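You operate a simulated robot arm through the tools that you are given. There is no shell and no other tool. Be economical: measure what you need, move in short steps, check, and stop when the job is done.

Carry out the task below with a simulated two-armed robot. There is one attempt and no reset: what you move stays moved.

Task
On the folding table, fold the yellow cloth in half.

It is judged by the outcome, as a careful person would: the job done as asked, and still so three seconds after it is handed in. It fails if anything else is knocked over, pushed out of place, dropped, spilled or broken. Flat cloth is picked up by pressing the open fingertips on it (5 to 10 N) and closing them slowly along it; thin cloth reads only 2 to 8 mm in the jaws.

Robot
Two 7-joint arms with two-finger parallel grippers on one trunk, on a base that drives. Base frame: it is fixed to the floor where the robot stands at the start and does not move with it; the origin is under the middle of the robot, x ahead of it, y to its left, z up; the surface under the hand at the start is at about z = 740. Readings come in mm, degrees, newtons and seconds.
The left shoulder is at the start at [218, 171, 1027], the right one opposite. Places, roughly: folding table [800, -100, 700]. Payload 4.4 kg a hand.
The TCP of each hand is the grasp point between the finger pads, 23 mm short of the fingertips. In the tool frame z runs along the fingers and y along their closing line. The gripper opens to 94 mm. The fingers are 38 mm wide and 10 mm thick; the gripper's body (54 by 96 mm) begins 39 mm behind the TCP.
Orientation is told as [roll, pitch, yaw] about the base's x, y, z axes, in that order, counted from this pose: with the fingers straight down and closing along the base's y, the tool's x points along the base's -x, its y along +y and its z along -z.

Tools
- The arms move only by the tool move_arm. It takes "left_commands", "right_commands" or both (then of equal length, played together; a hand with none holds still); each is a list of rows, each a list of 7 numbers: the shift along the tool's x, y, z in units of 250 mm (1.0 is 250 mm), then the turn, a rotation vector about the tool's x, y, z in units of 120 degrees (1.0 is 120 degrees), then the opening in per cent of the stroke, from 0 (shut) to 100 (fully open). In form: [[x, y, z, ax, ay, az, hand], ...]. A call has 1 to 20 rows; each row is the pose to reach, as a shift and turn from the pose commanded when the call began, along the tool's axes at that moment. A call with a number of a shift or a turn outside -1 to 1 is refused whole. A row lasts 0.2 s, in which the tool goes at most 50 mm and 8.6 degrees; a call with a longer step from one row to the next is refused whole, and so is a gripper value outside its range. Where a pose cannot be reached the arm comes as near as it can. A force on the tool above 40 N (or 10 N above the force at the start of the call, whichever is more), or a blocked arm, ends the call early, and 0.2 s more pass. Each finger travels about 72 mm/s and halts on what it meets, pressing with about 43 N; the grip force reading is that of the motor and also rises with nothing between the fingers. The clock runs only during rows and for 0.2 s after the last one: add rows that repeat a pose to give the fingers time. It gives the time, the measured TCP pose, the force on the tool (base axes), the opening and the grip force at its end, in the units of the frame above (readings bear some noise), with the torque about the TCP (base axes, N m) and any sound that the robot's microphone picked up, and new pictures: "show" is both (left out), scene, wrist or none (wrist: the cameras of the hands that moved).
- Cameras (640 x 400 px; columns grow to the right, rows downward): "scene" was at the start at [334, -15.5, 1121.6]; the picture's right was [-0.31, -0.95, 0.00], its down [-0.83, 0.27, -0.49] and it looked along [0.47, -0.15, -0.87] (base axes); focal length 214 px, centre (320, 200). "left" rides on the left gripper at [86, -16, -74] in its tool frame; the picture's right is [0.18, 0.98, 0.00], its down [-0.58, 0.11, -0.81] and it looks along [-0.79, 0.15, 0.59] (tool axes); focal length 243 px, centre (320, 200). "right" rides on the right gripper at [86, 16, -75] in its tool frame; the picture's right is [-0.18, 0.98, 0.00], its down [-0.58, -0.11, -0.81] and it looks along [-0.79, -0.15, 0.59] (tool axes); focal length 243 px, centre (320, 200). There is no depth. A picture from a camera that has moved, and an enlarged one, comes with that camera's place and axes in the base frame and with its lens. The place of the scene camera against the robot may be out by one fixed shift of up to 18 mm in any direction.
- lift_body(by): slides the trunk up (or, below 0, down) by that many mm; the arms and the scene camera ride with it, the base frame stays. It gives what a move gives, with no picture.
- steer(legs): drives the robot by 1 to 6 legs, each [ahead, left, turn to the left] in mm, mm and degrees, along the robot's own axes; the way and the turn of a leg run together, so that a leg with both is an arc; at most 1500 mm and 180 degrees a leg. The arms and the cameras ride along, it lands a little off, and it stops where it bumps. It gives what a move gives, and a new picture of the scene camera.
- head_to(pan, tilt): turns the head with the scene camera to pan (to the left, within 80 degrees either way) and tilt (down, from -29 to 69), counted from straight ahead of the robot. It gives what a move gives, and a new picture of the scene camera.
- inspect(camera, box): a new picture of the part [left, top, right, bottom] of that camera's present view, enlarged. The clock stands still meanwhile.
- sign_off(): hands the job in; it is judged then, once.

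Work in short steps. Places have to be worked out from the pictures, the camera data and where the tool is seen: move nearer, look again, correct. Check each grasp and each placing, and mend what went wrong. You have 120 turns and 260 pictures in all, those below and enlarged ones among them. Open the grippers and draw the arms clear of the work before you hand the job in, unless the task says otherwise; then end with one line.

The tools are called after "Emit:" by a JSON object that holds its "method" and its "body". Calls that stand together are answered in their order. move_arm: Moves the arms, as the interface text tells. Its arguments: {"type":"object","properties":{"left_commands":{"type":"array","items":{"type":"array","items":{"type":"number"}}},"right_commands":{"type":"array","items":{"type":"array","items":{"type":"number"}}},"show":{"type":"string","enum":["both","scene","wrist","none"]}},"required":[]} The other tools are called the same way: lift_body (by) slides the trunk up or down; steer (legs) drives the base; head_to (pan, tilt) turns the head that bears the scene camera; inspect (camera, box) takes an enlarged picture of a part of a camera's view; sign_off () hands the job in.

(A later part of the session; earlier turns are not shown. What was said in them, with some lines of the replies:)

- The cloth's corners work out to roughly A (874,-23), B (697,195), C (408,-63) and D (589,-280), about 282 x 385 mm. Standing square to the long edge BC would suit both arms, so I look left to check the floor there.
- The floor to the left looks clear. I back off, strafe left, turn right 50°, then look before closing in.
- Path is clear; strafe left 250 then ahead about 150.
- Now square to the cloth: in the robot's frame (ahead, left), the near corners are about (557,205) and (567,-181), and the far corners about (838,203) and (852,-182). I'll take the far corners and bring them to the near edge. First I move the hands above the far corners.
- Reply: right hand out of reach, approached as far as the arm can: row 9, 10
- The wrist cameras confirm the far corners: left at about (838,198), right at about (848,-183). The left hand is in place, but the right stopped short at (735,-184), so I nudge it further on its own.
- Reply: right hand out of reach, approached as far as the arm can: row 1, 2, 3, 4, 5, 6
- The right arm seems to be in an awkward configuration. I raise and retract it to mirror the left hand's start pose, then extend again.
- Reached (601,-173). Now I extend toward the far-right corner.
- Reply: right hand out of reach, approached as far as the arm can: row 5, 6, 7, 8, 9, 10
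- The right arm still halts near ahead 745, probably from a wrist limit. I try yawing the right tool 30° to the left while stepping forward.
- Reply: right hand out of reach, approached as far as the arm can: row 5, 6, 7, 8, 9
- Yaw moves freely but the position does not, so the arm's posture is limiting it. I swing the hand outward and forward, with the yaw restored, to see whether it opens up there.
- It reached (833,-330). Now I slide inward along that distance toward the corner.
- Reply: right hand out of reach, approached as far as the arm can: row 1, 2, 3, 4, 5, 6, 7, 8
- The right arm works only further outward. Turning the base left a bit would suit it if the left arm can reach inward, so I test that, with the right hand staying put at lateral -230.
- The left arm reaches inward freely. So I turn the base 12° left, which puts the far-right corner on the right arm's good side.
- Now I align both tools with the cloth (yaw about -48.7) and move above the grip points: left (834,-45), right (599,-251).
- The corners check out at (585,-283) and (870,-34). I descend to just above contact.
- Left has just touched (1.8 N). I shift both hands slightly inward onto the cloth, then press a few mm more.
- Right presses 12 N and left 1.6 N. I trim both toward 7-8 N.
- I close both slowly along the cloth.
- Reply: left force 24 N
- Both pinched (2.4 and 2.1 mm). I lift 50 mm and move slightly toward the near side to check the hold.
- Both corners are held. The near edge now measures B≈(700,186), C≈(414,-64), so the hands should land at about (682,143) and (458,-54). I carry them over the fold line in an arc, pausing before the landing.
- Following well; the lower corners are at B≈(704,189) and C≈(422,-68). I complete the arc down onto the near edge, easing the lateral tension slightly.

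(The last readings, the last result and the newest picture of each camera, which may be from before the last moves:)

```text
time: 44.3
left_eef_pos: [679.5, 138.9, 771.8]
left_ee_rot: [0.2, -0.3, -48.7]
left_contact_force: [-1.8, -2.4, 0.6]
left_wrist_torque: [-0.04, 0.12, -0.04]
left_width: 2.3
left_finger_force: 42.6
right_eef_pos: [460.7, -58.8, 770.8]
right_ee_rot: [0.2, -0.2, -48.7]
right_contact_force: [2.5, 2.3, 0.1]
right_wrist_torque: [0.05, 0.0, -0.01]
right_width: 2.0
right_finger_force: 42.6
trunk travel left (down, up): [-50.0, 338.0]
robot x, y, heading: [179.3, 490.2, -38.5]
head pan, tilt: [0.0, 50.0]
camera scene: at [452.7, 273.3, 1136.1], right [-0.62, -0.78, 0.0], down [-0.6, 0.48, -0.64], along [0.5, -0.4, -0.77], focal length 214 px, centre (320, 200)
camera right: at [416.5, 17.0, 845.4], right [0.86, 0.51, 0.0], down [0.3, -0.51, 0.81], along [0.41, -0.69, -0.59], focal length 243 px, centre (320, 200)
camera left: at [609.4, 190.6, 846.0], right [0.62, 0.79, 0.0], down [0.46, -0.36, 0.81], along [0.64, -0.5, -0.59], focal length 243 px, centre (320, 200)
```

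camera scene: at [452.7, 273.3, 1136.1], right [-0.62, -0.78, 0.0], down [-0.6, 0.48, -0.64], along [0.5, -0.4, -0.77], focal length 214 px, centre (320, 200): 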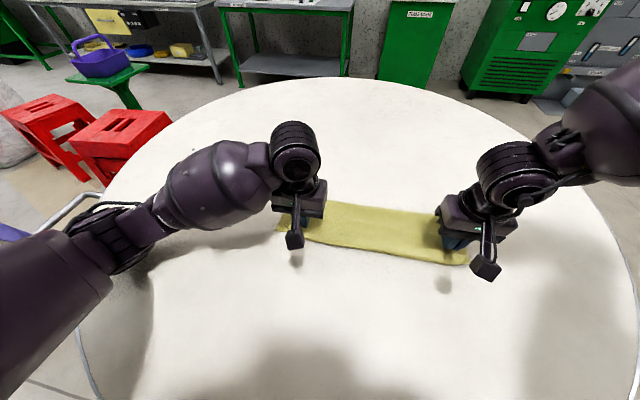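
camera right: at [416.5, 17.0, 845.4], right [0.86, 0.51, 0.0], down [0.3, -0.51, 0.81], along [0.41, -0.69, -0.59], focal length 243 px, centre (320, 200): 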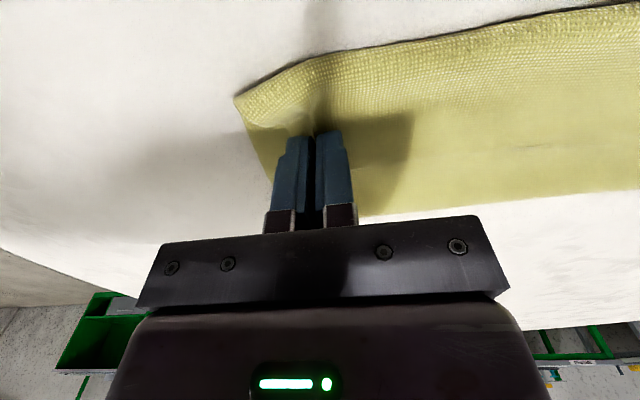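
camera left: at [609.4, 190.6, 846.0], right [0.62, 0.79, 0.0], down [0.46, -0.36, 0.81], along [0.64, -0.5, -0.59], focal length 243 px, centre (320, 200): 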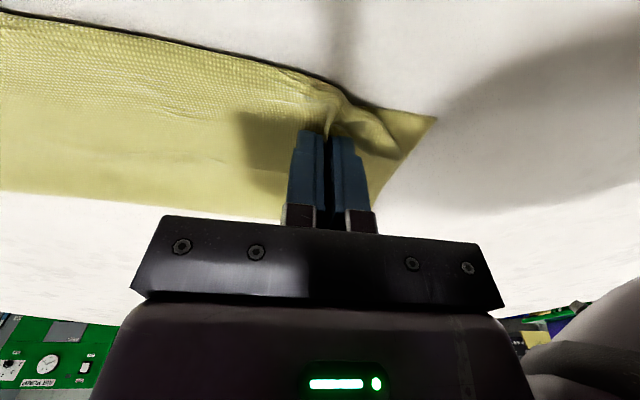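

The top layer is now at the near edge. I zoom in before releasing.

Emit:
{"method": "inspect", "body": {"camera": "scene", "box": [250, 170, 500, 300]}}

Emit:
{"method": "inspect", "body": {"camera": "left", "box": [0, 0, 460, 240]}}

Emit:
{"method": "inspect", "body": {"camera": "right", "box": [200, 0, 640, 240]}}

```text
2.56 times, centred on (375, 235) of scene
camera zoom: at [452.7, 273.3, 1136.1], right [-0.62, -0.78, 0.0], down [-0.6, 0.48, -0.64], along [0.5, -0.4, -0.77], focal length 549 px, centre (179, 110)
```

zoom: 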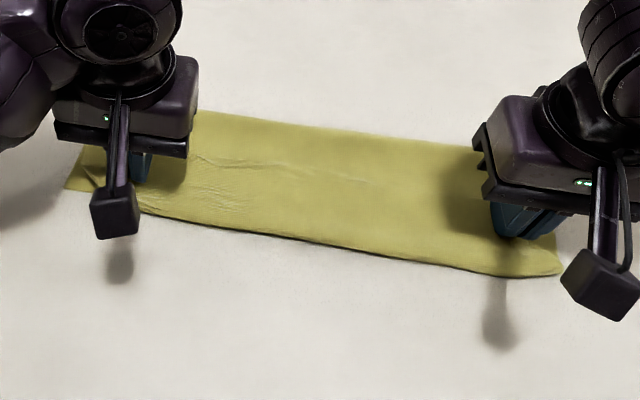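

```text
1.39 times, centred on (230, 120) of left
camera zoom: at [609.4, 190.6, 846.0], right [0.62, 0.79, 0.0], down [0.46, -0.36, 0.81], along [0.64, -0.5, -0.59], focal length 338 px, centre (445, 311)
```

zoom: 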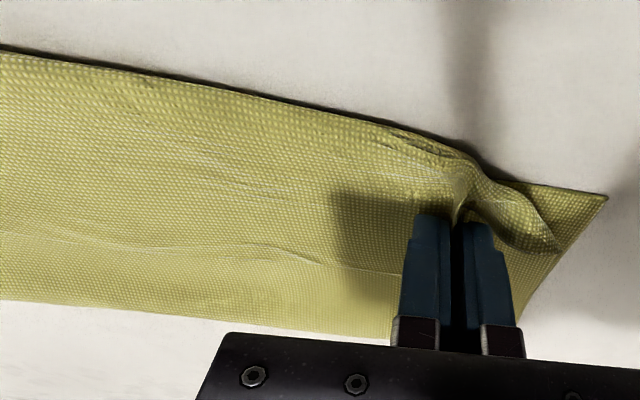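

```text
1.45 times, centred on (420, 120) of right
camera zoom: at [416.5, 17.0, 845.4], right [0.86, 0.51, 0.0], down [0.3, -0.51, 0.81], along [0.41, -0.69, -0.59], focal length 353 px, centre (174, 316)
```

zoom: 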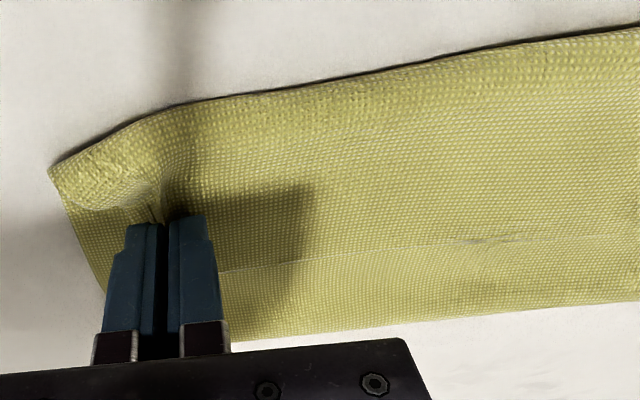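

Alignment is good. I lower lightly, then open slowly so that the pinch spreads back out along the edge.

Emit:
{"method": "move_arm", "body": {"left_commands": [[0, 0, 0.016, 0, 0, 0, 0], [0, 0.0, 0.016, 0, 0, 0, 4], [0, 0.01, 0.016, 0, 0, 0, 8], [0, 0.02, 0.016, 0, 0, 0, 12], [0, 0.03, 0.016, 0, 0, 0, 16], [0, 0.04, 0.016, 0, 0, 0, 20], [0, 0.04, 0.016, 0, 0, 0, 24], [0, 0.04, 0.016, 0, 0, 0, 24]], "right_commands": [[0, 0, 0.012, 0, 0, 0, 0], [0, 0.0, 0.012, 0, 0, 0, 4], [0, -0.01, 0.012, 0, 0, 0, 8], [0, -0.02, 0.012, 0, 0, 0, 12], [0, -0.03, 0.012, 0, 0, 0, 16], [0, -0.04, 0.012, 0, 0, 0, 20], [0, -0.04, 0.012, 0, 0, 0, 24], [0, -0.04, 0.012, 0, 0, 0, 24]]}}

```text
time: 46.1
left_eef_pos: [687.6, 137.9, 778.2]
left_ee_rot: [0.7, -1.7, -48.7]
left_contact_force: [1.1, -0.9, 0.0]
left_wrist_torque: [0.01, 0.02, -0.01]
left_width: 22.5
left_finger_force: 0.1
right_eef_pos: [450.5, -65.3, 768.6]
right_ee_rot: [0.5, -0.3, -48.7]
right_contact_force: [0.3, 0.5, -0.4]
right_wrist_torque: [-0.02, 0.0, 0.03]
right_width: 22.6
right_finger_force: 0.0
trunk travel left (down, up): [-50.0, 338.0]
robot x, y, heading: [180.9, 486.3, -38.5]
head pan, tilt: [0.0, 50.0]
camera scene: at [448.0, 270.9, 1137.4], right [-0.62, -0.78, -0.01], down [-0.6, 0.48, -0.64], along [0.51, -0.4, -0.76], focal length 214 px, centre (320, 200)
camera right: at [406.5, 8.9, 843.4], right [0.86, 0.51, 0.01], down [0.29, -0.51, 0.81], along [0.42, -0.69, -0.59], focal length 243 px, centre (320, 200)
camera left: at [616.9, 192.1, 850.9], right [0.62, 0.79, 0.0], down [0.44, -0.35, 0.82], along [0.65, -0.51, -0.57], focal length 243 px, centre (320, 200)
```

scene: 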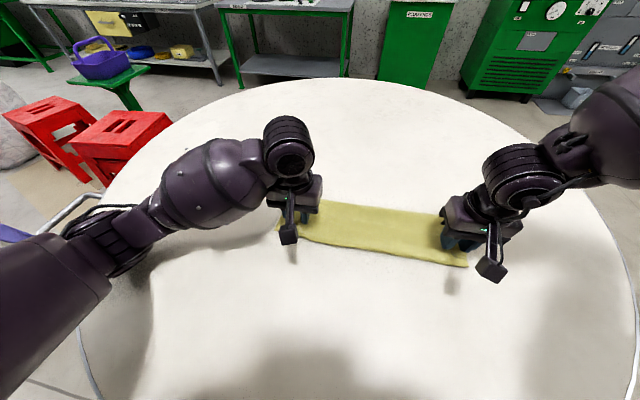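
right: 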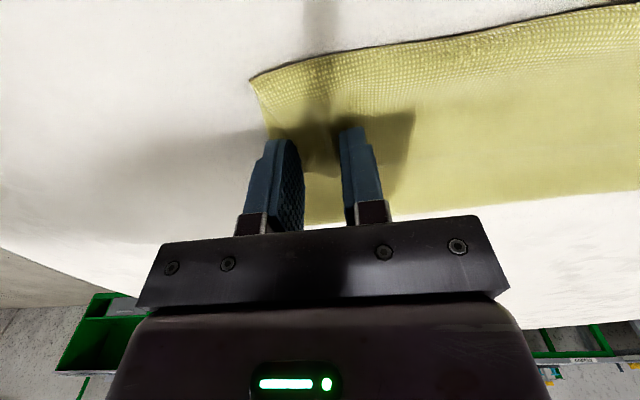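
left: 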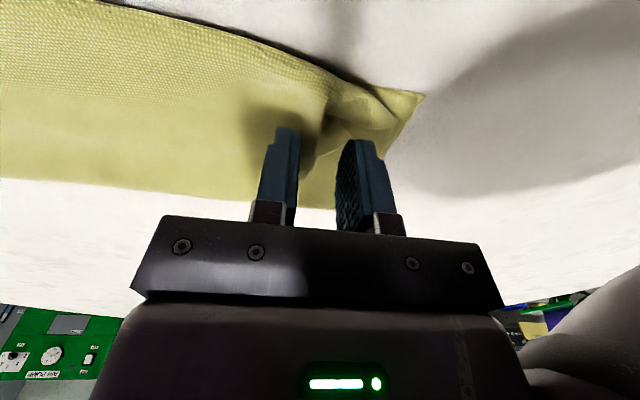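

Released. The left hand reads a slight lift and tilt, and the body is swaying, so the left elbow may be resting on the table. I raise both hands straight up.

Emit:
{"method": "move_arm", "body": {"left_commands": [[0, 0, -0.04, 0, 0, 0, 30], [0, 0, -0.1, 0, 0, 0, 40], [0, 0, -0.2, 0, 0, 0, 40], [0, 0, -0.3, 0, 0, 0, 40], [0, 0, -0.3, 0, 0, 0, 40]], "right_commands": [[0, 0, -0.04, 0, 0, 0, 30], [0, 0, -0.1, 0, 0, 0, 40], [0, 0, -0.2, 0, 0, 0, 40], [0, 0, -0.3, 0, 0, 0, 40], [0, 0, -0.3, 0, 0, 0, 40]]}}

Emit:
{"method": "inspect", "body": {"camera": "scene", "box": [250, 170, 500, 300]}}

```text
time: 47.3
left_eef_pos: [687.6, 144.7, 838.3]
left_ee_rot: [0.1, 0.1, -48.7]
left_contact_force: [1.1, -0.1, -0.7]
left_wrist_torque: [0.03, 0.0, 0.0]
left_width: 37.6
left_finger_force: 0.0
right_eef_pos: [454.3, -63.5, 839.9]
right_ee_rot: [0.0, 0.1, -48.7]
right_contact_force: [-0.3, -0.1, -0.6]
right_wrist_torque: [0.02, 0.05, -0.03]
right_width: 37.6
right_finger_force: 0.1
trunk travel left (down, up): [-50.0, 338.0]
robot x, y, heading: [182.4, 487.8, -38.2]
head pan, tilt: [0.0, 50.0]
camera scene: at [454.6, 273.4, 1134.5], right [-0.62, -0.78, 0.0], down [-0.6, 0.48, -0.64], along [0.5, -0.4, -0.77], focal length 214 px, centre (320, 200)
camera right: at [410.3, 11.1, 915.1], right [0.86, 0.51, 0.0], down [0.3, -0.51, 0.81], along [0.41, -0.69, -0.59], focal length 243 px, centre (320, 200)
camera left: at [617.4, 197.0, 913.6], right [0.62, 0.79, 0.0], down [0.47, -0.37, 0.81], along [0.63, -0.5, -0.59], focal length 243 px, centre (320, 200)
```

scene: 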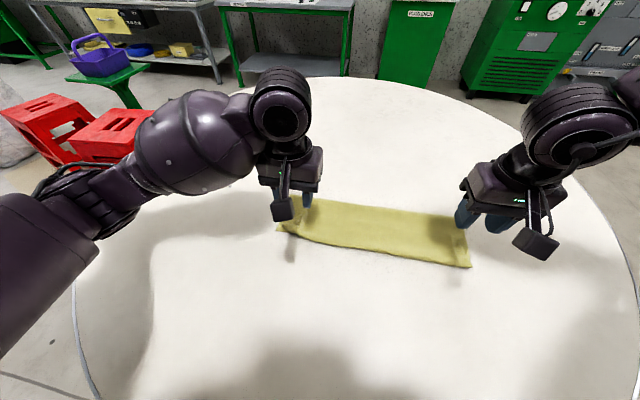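
right: 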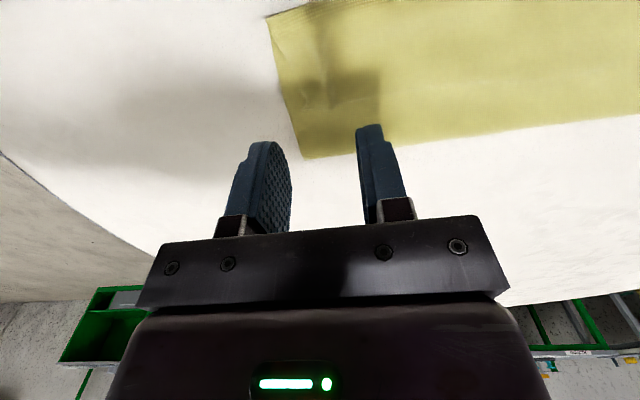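
left: 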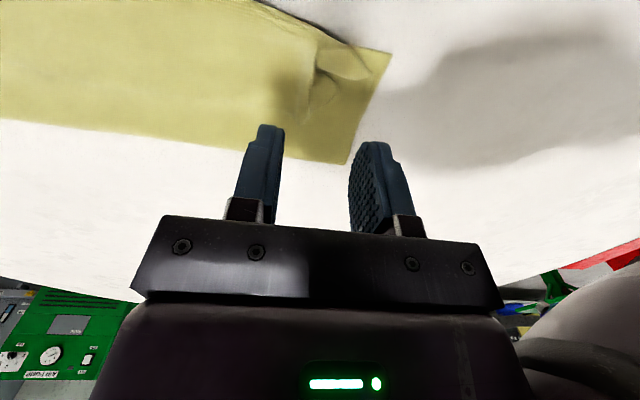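

```text
2.56 times, centred on (375, 235) of scene
camera zoom: at [454.6, 273.4, 1134.5], right [-0.62, -0.78, 0.0], down [-0.6, 0.48, -0.64], along [0.5, -0.4, -0.77], focal length 549 px, centre (179, 110)
```

zoom: 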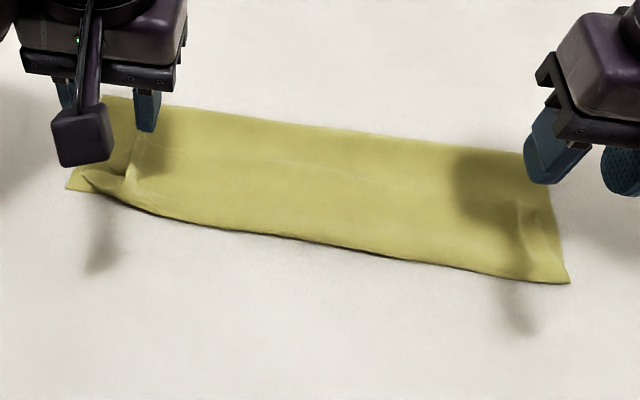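

The body settled back and nothing looks shifted. The fold is good apart from a small ruck at the near-left corner, so I raise the hands clear for a full view.

Emit:
{"method": "move_arm", "body": {"left_commands": [[0, 0.1, -0.08, 0, 0, 0, 40], [0, 0.2, -0.16, 0, 0, 0, 40], [0, 0.3, -0.24, 0, 0, 0, 40], [0, 0.4, -0.32, 0, 0, 0, 40], [0, 0.5, -0.32, 0, 0, 0, 40]], "right_commands": [[0, -0.1, -0.08, 0, 0, 0, 40], [0, -0.2, -0.16, 0, 0, 0, 40], [0, -0.3, -0.24, 0, 0, 0, 40], [0, -0.4, -0.32, 0, 0, 0, 40], [0, -0.4, -0.32, 0, 0, 0, 40]], "show": "scene"}}

Emit:
{"method": "inspect", "body": {"camera": "scene", "box": [250, 170, 500, 300]}}

```text
time: 48.5
left_eef_pos: [782.4, 227.2, 919.3]
left_ee_rot: [0.1, 0.0, -48.7]
left_contact_force: [-0.7, -0.1, 0.3]
left_wrist_torque: [0.01, -0.04, 0.02]
left_width: 37.5
left_finger_force: 0.0
right_eef_pos: [378.0, -129.1, 922.7]
right_ee_rot: [0.0, 0.0, -48.6]
right_contact_force: [-0.8, 0.3, 0.6]
right_wrist_torque: [-0.02, -0.01, 0.0]
right_width: 37.7
right_finger_force: 0.0
trunk travel left (down, up): [-50.0, 338.0]
robot x, y, heading: [182.4, 487.5, -38.1]
head pan, tilt: [0.0, 50.0]
camera scene: at [454.6, 273.7, 1134.8], right [-0.62, -0.78, 0.0], down [-0.6, 0.48, -0.64], along [0.5, -0.4, -0.77], focal length 214 px, centre (320, 200)
```

scene: 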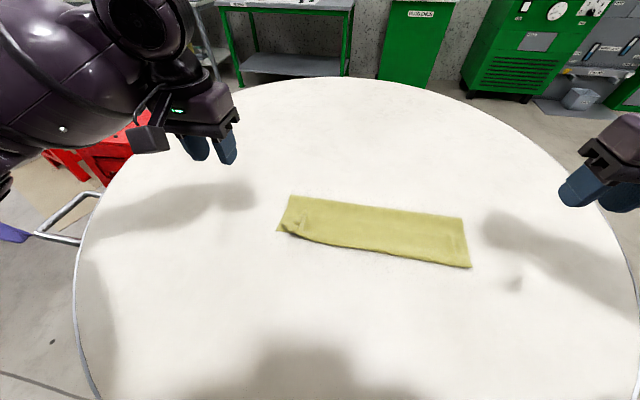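

```text
2.56 times, centred on (375, 235) of scene
camera zoom: at [454.6, 273.7, 1134.8], right [-0.62, -0.78, 0.0], down [-0.6, 0.48, -0.64], along [0.5, -0.4, -0.77], focal length 549 px, centre (179, 110)
```

zoom: 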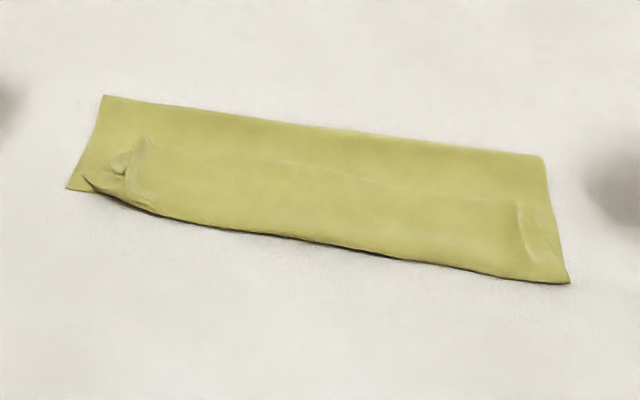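

The cloth is folded in half: the far edge lies along the near edge with the corners nearly matched. Nothing else looks disturbed, and both hands are open and clear, so I hand it in.

Emit:
{"method": "sign_off", "body": {}}

```text
The job is handed in.
```

The yellow cloth is folded in half on the folding table, with a small ruck left at the near-left corner, where the top layer sits about 10 mm in from the bottom one.
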